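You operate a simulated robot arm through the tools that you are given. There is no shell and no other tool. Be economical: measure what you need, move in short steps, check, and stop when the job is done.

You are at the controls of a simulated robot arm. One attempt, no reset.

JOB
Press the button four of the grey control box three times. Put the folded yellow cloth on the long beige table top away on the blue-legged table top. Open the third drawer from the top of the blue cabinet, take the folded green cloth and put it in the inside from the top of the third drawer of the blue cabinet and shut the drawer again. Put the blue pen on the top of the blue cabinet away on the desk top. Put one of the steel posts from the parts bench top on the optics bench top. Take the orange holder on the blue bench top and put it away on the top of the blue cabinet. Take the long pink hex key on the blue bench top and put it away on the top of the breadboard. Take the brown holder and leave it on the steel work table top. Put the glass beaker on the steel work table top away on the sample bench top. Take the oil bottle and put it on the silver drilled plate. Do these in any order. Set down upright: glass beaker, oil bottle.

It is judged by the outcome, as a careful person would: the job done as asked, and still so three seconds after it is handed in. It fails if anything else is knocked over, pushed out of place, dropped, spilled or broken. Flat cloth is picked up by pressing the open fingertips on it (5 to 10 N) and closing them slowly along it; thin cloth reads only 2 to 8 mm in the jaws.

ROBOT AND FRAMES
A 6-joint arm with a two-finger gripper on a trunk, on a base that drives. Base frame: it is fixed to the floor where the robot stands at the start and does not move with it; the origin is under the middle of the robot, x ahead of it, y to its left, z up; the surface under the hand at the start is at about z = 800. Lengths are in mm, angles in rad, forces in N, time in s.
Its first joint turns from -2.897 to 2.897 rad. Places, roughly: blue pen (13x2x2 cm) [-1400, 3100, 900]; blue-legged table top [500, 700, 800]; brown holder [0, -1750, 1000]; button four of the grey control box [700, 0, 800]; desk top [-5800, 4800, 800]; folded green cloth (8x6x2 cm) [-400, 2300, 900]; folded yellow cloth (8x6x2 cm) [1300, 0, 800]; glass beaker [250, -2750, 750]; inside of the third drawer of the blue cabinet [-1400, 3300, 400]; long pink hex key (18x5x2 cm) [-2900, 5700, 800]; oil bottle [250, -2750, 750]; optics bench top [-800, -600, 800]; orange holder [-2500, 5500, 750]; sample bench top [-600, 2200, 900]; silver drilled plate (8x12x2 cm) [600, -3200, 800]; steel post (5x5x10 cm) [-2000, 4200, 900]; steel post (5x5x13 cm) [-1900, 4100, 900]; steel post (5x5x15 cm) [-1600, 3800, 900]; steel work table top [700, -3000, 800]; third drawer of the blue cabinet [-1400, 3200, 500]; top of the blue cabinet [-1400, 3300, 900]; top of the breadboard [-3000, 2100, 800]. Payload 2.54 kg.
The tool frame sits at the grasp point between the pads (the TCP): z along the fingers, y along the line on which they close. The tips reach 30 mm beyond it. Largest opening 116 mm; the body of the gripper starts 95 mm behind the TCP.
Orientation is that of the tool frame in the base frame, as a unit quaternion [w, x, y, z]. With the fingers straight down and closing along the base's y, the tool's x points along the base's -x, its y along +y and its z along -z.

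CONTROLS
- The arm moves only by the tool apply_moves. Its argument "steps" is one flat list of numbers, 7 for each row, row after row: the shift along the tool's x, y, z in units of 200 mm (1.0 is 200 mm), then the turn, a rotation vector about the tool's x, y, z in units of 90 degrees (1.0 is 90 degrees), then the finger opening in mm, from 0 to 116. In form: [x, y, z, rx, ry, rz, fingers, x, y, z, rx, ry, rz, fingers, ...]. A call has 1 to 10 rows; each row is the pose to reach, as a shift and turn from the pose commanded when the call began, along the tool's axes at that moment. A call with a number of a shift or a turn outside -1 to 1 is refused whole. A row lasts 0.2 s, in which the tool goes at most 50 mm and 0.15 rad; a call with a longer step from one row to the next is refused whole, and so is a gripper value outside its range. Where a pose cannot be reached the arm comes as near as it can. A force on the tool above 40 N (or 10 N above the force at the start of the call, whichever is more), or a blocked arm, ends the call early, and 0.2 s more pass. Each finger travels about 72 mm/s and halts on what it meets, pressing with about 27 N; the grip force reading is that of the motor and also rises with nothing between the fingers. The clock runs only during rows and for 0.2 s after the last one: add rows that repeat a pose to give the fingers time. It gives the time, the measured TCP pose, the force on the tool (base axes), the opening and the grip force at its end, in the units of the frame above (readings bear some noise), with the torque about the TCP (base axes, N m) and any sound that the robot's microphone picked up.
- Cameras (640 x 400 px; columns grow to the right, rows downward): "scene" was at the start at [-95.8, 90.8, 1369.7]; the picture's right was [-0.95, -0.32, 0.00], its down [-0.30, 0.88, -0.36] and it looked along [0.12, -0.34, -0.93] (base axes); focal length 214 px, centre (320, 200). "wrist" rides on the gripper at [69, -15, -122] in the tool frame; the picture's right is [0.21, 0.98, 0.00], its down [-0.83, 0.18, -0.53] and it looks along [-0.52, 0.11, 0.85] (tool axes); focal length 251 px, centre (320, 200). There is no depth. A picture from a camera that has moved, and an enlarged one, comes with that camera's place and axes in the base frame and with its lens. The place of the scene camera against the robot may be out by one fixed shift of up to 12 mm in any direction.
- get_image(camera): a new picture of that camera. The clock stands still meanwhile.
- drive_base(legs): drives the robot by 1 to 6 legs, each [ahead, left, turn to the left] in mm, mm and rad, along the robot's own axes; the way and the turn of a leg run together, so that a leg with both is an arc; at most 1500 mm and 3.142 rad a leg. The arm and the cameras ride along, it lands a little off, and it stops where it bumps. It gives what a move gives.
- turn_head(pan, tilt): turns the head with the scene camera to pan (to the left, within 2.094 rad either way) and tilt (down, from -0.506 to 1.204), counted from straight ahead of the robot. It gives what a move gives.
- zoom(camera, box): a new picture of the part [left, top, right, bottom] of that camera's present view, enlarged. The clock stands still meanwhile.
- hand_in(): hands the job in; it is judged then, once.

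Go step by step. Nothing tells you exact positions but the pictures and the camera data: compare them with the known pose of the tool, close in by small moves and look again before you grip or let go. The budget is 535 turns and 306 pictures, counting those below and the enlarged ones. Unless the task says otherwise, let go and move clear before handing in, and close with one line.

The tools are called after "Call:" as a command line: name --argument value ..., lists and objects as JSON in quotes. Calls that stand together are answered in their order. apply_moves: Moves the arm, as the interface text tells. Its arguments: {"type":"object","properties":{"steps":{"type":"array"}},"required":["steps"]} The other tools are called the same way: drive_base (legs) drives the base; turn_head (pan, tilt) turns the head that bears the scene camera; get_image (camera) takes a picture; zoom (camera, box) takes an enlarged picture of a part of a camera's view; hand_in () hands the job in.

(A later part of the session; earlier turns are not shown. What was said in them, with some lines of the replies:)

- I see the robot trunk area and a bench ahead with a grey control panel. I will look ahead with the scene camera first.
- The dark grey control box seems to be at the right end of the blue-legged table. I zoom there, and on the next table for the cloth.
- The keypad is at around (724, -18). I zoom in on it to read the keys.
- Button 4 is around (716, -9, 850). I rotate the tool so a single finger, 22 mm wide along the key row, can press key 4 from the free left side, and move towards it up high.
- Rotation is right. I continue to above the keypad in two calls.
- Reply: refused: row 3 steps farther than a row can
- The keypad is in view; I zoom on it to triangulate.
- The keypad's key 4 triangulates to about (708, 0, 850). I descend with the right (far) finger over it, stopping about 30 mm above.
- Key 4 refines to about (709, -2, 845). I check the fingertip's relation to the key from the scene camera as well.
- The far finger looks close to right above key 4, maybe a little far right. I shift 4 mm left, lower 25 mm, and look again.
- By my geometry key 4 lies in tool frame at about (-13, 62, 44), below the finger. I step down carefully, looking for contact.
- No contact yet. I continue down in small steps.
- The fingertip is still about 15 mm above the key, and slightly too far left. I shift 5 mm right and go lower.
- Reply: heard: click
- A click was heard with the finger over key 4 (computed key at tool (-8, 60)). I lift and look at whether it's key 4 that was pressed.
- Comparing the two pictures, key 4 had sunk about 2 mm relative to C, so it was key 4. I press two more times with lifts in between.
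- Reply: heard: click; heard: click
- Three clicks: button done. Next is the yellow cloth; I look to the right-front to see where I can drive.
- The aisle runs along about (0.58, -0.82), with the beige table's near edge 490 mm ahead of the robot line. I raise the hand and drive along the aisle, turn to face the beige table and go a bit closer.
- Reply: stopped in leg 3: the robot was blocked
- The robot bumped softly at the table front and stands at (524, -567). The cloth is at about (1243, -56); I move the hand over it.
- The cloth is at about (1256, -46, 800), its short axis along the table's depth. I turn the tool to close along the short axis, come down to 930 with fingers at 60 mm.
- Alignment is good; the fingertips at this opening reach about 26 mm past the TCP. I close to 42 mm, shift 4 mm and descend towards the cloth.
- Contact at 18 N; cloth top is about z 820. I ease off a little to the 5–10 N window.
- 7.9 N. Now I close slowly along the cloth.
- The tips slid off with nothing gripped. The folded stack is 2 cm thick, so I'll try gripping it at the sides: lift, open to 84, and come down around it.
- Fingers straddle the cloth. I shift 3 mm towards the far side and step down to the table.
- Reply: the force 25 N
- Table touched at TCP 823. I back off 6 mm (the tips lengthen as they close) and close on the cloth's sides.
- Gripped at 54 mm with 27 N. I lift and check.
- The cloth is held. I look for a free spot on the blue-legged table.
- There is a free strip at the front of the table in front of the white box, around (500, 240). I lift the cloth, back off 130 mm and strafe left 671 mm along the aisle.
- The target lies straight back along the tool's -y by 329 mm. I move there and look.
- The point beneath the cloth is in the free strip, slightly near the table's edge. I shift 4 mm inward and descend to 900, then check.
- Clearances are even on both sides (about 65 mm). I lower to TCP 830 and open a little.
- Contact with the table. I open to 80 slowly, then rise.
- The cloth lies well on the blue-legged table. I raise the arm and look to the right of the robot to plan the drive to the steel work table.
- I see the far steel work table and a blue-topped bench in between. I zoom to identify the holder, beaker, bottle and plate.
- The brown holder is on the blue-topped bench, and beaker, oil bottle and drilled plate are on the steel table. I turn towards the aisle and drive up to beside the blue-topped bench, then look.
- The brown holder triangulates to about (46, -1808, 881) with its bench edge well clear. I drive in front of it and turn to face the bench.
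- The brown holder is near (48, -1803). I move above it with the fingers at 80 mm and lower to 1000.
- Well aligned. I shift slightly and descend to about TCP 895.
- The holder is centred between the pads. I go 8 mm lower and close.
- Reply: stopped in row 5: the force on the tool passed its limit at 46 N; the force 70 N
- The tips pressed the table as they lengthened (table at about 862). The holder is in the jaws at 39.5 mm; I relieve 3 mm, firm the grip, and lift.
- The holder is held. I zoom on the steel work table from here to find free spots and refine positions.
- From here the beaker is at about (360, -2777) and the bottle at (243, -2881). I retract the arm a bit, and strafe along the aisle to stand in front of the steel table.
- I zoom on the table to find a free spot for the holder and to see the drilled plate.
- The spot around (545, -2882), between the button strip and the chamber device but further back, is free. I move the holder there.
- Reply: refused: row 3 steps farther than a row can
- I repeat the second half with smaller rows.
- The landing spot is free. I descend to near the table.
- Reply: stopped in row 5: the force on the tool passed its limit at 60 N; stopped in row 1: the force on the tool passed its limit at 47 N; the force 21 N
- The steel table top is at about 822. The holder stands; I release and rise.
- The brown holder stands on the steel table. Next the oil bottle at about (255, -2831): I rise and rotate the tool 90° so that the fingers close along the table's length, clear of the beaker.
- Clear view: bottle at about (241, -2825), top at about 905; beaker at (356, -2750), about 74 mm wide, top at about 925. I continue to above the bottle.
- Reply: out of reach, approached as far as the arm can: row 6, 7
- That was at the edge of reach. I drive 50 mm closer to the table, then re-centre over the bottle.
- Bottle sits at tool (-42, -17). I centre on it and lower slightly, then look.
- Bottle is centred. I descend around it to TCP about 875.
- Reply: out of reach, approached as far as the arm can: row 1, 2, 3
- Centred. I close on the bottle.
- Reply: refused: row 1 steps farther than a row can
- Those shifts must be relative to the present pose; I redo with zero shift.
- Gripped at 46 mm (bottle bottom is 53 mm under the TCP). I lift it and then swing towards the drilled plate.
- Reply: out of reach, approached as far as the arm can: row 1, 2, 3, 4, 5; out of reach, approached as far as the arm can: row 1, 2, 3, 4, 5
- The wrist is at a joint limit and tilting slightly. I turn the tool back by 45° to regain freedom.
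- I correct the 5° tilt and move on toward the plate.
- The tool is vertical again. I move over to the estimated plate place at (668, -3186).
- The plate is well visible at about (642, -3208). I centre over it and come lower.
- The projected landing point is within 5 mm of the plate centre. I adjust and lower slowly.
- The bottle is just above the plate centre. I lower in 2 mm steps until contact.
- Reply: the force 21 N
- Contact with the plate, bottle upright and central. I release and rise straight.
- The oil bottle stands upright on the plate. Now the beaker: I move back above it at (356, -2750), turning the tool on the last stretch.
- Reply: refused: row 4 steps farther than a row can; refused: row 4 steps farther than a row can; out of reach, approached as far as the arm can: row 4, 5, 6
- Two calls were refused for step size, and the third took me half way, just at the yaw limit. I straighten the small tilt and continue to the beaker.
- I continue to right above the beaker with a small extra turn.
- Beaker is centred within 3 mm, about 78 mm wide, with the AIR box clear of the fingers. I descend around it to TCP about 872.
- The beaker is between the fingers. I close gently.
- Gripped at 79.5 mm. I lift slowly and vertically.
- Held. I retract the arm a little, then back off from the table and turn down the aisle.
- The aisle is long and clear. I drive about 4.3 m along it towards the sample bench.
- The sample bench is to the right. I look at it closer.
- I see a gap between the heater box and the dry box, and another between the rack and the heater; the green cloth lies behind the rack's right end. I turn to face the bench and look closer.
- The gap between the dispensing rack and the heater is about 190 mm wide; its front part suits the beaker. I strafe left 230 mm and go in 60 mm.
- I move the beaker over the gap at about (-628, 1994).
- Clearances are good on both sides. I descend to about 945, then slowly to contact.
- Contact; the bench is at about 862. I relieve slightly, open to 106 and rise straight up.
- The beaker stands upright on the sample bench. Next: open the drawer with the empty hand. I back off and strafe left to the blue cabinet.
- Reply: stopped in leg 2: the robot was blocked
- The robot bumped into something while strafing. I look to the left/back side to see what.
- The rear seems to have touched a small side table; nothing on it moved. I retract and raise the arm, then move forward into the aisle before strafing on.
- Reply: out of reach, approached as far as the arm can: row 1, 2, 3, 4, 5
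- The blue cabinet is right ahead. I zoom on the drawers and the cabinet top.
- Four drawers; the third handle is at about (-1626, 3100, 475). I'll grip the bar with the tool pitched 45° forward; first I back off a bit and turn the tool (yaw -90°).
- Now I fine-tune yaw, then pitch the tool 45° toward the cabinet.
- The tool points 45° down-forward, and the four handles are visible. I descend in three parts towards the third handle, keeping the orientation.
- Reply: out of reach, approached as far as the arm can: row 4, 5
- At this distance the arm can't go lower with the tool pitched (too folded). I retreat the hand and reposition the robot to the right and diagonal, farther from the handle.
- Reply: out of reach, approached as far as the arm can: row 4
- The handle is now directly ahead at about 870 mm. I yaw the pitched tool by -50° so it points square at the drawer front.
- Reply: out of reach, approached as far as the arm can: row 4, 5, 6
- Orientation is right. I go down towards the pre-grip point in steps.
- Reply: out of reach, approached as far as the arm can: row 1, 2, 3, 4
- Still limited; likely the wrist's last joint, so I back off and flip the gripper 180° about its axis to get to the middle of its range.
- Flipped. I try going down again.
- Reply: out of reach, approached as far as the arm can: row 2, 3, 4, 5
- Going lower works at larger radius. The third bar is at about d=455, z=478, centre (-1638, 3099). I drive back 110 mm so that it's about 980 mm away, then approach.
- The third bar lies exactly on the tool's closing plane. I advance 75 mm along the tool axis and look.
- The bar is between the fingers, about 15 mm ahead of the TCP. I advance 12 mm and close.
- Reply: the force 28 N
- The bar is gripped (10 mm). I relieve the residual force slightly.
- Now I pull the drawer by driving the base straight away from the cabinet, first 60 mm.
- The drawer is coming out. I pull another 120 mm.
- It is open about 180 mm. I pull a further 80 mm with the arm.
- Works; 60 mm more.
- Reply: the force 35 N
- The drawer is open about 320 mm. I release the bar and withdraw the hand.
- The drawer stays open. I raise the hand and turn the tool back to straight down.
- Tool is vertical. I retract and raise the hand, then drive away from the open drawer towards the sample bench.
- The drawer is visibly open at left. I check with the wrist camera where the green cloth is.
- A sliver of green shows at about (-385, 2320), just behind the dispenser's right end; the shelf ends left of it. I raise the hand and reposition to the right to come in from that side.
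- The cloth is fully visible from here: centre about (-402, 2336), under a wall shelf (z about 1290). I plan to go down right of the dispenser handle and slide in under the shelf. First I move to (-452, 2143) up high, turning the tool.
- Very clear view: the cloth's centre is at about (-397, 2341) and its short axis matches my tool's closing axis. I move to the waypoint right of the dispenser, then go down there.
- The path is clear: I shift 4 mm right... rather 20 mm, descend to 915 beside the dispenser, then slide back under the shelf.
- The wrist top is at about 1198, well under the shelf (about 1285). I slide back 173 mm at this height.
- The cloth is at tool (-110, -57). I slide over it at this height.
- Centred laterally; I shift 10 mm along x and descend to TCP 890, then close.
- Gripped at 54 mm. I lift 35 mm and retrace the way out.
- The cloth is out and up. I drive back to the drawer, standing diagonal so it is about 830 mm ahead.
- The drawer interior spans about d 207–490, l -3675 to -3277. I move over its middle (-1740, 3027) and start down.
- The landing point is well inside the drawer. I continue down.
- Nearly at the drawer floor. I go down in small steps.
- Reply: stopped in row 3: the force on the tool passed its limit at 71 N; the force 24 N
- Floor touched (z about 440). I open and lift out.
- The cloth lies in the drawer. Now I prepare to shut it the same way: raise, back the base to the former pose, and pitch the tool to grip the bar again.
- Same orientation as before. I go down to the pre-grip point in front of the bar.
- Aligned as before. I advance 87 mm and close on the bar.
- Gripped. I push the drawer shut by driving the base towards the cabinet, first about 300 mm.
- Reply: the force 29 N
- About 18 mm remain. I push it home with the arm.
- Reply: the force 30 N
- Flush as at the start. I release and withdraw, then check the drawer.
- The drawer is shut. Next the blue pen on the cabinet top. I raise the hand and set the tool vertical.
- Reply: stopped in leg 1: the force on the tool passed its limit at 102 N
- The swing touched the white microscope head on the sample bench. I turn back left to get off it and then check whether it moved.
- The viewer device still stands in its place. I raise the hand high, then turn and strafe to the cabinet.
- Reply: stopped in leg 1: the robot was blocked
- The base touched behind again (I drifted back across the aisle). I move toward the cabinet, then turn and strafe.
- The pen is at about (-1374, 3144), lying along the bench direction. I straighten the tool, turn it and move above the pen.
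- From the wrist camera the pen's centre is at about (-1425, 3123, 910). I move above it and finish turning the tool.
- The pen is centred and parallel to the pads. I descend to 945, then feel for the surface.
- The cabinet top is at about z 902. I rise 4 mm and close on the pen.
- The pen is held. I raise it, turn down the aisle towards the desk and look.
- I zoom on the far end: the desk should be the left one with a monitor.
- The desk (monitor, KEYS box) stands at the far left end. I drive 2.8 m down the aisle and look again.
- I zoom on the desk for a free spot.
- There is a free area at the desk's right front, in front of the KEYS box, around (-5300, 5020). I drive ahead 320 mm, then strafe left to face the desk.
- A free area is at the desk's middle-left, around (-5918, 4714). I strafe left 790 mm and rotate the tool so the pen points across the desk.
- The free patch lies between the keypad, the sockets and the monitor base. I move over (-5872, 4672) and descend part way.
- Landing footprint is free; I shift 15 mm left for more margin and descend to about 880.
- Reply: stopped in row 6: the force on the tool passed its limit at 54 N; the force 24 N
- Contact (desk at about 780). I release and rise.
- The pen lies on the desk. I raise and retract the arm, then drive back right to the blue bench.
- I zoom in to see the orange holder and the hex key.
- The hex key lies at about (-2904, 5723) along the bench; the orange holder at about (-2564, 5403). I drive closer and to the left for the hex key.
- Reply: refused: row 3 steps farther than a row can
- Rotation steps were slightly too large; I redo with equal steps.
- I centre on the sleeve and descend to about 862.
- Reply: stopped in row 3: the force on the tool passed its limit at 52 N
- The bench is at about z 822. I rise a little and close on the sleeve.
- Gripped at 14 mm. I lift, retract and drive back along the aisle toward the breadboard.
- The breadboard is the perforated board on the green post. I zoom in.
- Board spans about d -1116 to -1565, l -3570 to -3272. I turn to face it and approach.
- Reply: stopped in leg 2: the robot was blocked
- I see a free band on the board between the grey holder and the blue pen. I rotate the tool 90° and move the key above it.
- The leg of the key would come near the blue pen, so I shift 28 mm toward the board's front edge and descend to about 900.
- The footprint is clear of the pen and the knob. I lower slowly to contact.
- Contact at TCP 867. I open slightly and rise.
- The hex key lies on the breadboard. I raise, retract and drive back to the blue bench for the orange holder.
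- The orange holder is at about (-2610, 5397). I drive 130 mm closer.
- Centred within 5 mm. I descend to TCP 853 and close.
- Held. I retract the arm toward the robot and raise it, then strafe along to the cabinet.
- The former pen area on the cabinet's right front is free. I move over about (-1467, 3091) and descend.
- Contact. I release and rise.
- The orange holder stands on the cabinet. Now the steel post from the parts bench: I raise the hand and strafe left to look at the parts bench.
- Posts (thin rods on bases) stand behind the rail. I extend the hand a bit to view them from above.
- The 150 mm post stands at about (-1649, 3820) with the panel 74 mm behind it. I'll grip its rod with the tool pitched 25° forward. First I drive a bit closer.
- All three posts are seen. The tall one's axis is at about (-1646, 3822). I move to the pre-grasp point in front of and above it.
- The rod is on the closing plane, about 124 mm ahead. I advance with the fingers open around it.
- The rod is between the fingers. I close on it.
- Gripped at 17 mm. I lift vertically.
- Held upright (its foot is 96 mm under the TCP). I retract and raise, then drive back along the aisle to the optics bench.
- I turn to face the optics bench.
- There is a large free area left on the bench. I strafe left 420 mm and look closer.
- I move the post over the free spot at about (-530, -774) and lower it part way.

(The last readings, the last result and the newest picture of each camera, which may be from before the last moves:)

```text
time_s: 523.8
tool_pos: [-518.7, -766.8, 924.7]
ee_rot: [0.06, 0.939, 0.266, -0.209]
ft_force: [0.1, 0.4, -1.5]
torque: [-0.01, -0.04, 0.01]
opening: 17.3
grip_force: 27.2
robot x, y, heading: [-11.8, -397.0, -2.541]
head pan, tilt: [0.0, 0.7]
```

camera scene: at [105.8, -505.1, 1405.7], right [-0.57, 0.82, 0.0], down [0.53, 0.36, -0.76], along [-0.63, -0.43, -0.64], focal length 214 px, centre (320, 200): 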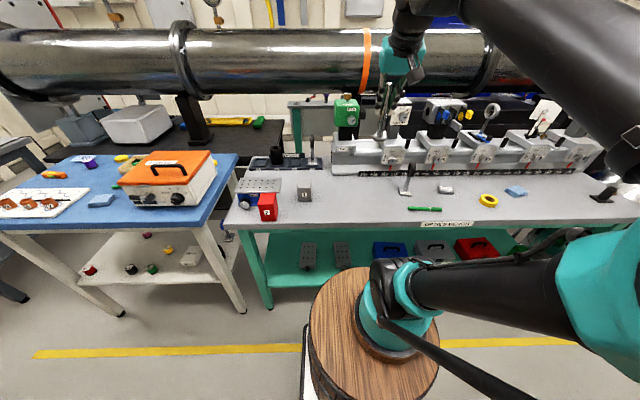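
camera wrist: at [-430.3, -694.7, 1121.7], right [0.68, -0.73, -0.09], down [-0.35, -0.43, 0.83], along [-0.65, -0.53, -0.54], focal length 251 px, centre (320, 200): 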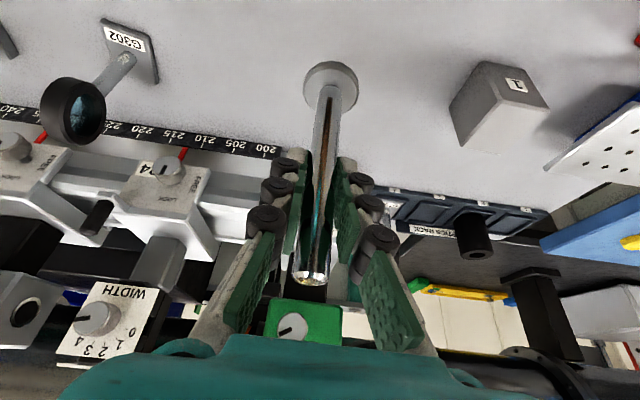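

Call:
apply_moves --steps '[0.0064, 0, 0.0136, 0, 0, 0, 3, 0.0128, 0, 0.0272, 0, 0, 0, 3, 0.0192, 0, 0.0408, 0, 0, 0, 3, 0.0256, 0, 0.0544, 0, 0, 0, 3]'

Call:
zoom --camera "scene" --box '[290, 140, 410, 240]'

```text
time_s: 524.8
tool_pos: [-518.4, -766.4, 912.5]
ee_rot: [0.06, 0.939, 0.267, -0.209]
ft_force: [-1.2, -2.3, 18.1]
torque: [-0.15, 0.17, 0.0]
opening: 17.1
grip_force: 26.6
robot x, y, heading: [-15.1, -393.6, -2.539]
head pan, tilt: [0.0, 0.7]
```

```text
4.00 times, centred on (350, 190) of scene
camera zoom: at [106.1, -504.8, 1405.7], right [-0.57, 0.82, 0.0], down [0.53, 0.36, -0.77], along [-0.63, -0.43, -0.64], focal length 858 px, centre (200, 240)
```

zoom: 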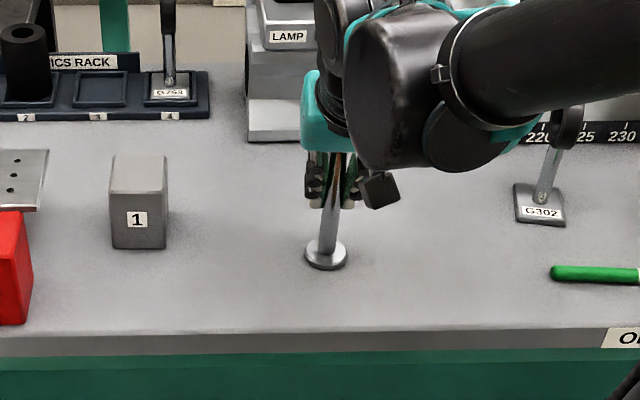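

Contact. I relieve slightly, open slowly and watch.

Call:
apply_moves --steps '[-0.002, 0, -0.004, 0, 0, 0, 14, -0.002, 0, -0.004, 0, 0, 0, 18, -0.002, 0, -0.004, 0, 0, 0, 22, -0.002, 0, -0.004, 0, 0, 0, 28, -0.002, 0, -0.004, 0, 0, 0, 40, -0.002, 0, -0.004, 0, 0, 0, 50]'

Call:
get_image --camera "wrist"

```text
time_s: 526.2
tool_pos: [-517.7, -766.8, 911.6]
ee_rot: [0.06, 0.939, 0.267, -0.209]
ft_force: [-0.2, -0.1, 0.3]
torque: [0.02, 0.03, 0.0]
opening: 50.0
grip_force: 0.1
robot x, y, heading: [-17.9, -395.0, -2.541]
head pan, tilt: [0.0, 0.7]
```

```text
84 pictures are left
camera wrist: at [-429.3, -694.1, 994.1], right [0.68, -0.73, -0.09], down [-0.35, -0.43, 0.83], along [-0.65, -0.53, -0.54], focal length 251 px, centre (320, 200)
```

wrist: 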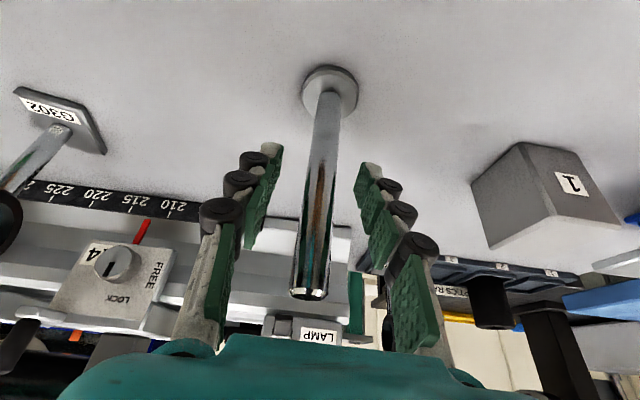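

The post stands on the optics bench. I withdraw along the tool axis and up.

Call:
apply_moves --steps '[0, 0, -0.15, 0, 0, 0, 50, 0, 0, -0.35, 0, 0, 0, 50, 0, 0, -0.58, 0, 0, 0, 50, 0, 0, -0.8, 0, 0, 0, 50, 0, 0, -1, 0, 0, 0, 50]'

Call:
get_image --camera "scene"

Call:
zoom --camera "scene" --box '[290, 140, 410, 240]'

```text
time_s: 527.4
tool_pos: [-446.4, -722.2, 1094.0]
ee_rot: [0.059, 0.939, 0.266, -0.209]
ft_force: [-0.2, 0.5, -0.8]
torque: [0.01, -0.02, 0.01]
opening: 50.3
grip_force: 0.0
robot x, y, heading: [-15.5, -396.3, -2.54]
head pan, tilt: [0.0, 0.7]
```

```text
83 pictures are left
camera scene: at [105.7, -505.1, 1405.7], right [-0.57, 0.82, 0.0], down [0.53, 0.36, -0.76], along [-0.63, -0.43, -0.64], focal length 214 px, centre (320, 200)
```

scene: 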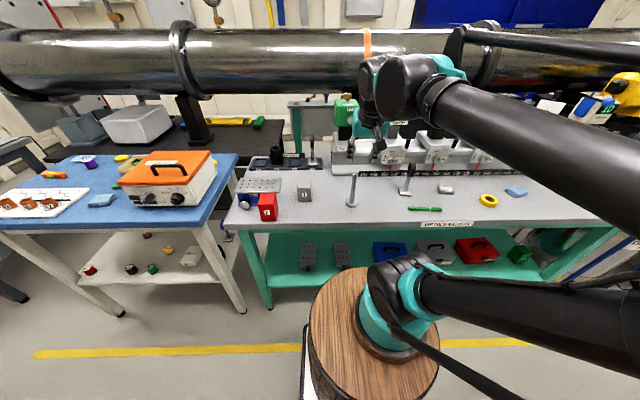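

```text
4.00 times, centred on (350, 190) of scene
camera zoom: at [105.7, -505.1, 1405.7], right [-0.57, 0.82, 0.0], down [0.53, 0.36, -0.76], along [-0.63, -0.43, -0.64], focal length 858 px, centre (200, 240)
```

zoom: 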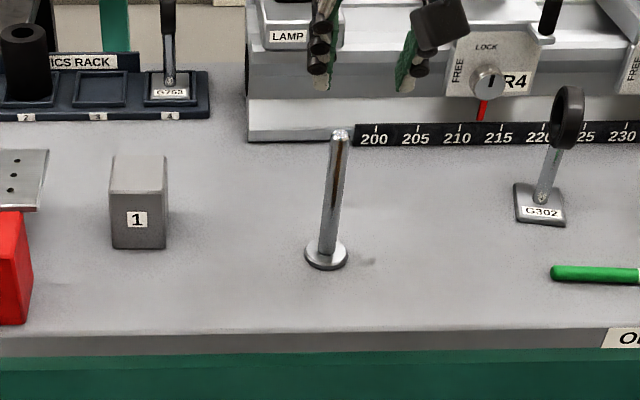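

All jobs are done. As a check, I'll view the sample bench again from the earlier pose, to compare the viewer that the hand touched.

Call:
apply_moves --steps '[0, 0, -0.2, 0, 0, 0, 50, 0, 0, -0.4, 0, 0, 0, 50, 0, 0, -0.6, 0, 0, 0, 50, 0, 0, -0.8, 0, 0, 0, 50]'

Call:
drive_base --legs '[[-150, 0, 0], [0, -1200, 0], [0, -1119, 0], [0, 0, 1.578], [0, 0, 1.578]]'

Call:
turn_head --pan 0.201 --tilt 0.4

Call:
get_image --camera "scene"

```text
time_s: 528.4
tool_pos: [-389.9, -687.7, 1238.0]
ee_rot: [0.059, 0.939, 0.267, -0.21]
ft_force: [-0.6, -0.4, 0.2]
torque: [-0.03, 0.03, 0.01]
opening: 49.9
grip_force: 0.1
robot x, y, heading: [-12.8, -396.7, -2.542]
head pan, tilt: [0.0, 0.7]
```

```text
time_s: 548.4
tool_pos: [-841.1, 1872.1, 1239.0]
ee_rot: [0.208, -0.271, 0.938, 0.061]
ft_force: [0.0, -0.2, 0.6]
torque: [-0.02, 0.01, 0.0]
opening: 49.9
grip_force: 0.0
robot x, y, heading: [-1216.8, 1576.5, 0.612]
head pan, tilt: [0.0, 0.7]
```

```text
time_s: 549.1
tool_pos: [-840.8, 1872.9, 1239.7]
ee_rot: [0.209, -0.27, 0.938, 0.06]
ft_force: [0.9, 0.6, -0.5]
torque: [0.0, -0.01, 0.01]
opening: 50.1
grip_force: 0.0
robot x, y, heading: [-1214.5, 1574.2, 0.607]
head pan, tilt: [0.201, 0.4]
```

```text
81 pictures are left
camera scene: at [-1327.5, 1691.3, 1432.5], right [0.73, -0.69, 0.0], down [-0.27, -0.28, -0.92], along [0.63, 0.67, -0.39], focal length 214 px, centre (320, 200)
```

scene: 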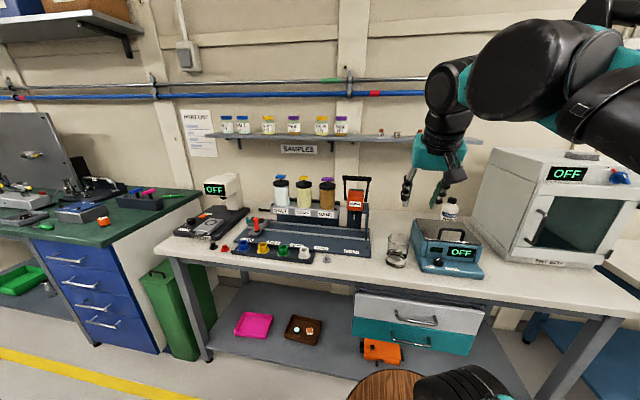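

Relative to the bench corner and the jars, the viewer sits exactly as before. The beaker stands upright, the orange holder is on the cabinet, and the drawer is shut. The hand is empty and clear, so I hand in.

Call:
hand_in

```text
The job is handed in.
```

I finished every part of the job and handed it in. Along the way the hand hit the viewer on the sample bench (about 100 N) and the base bumped furniture four times, but I saw nothing moved or knocked over.
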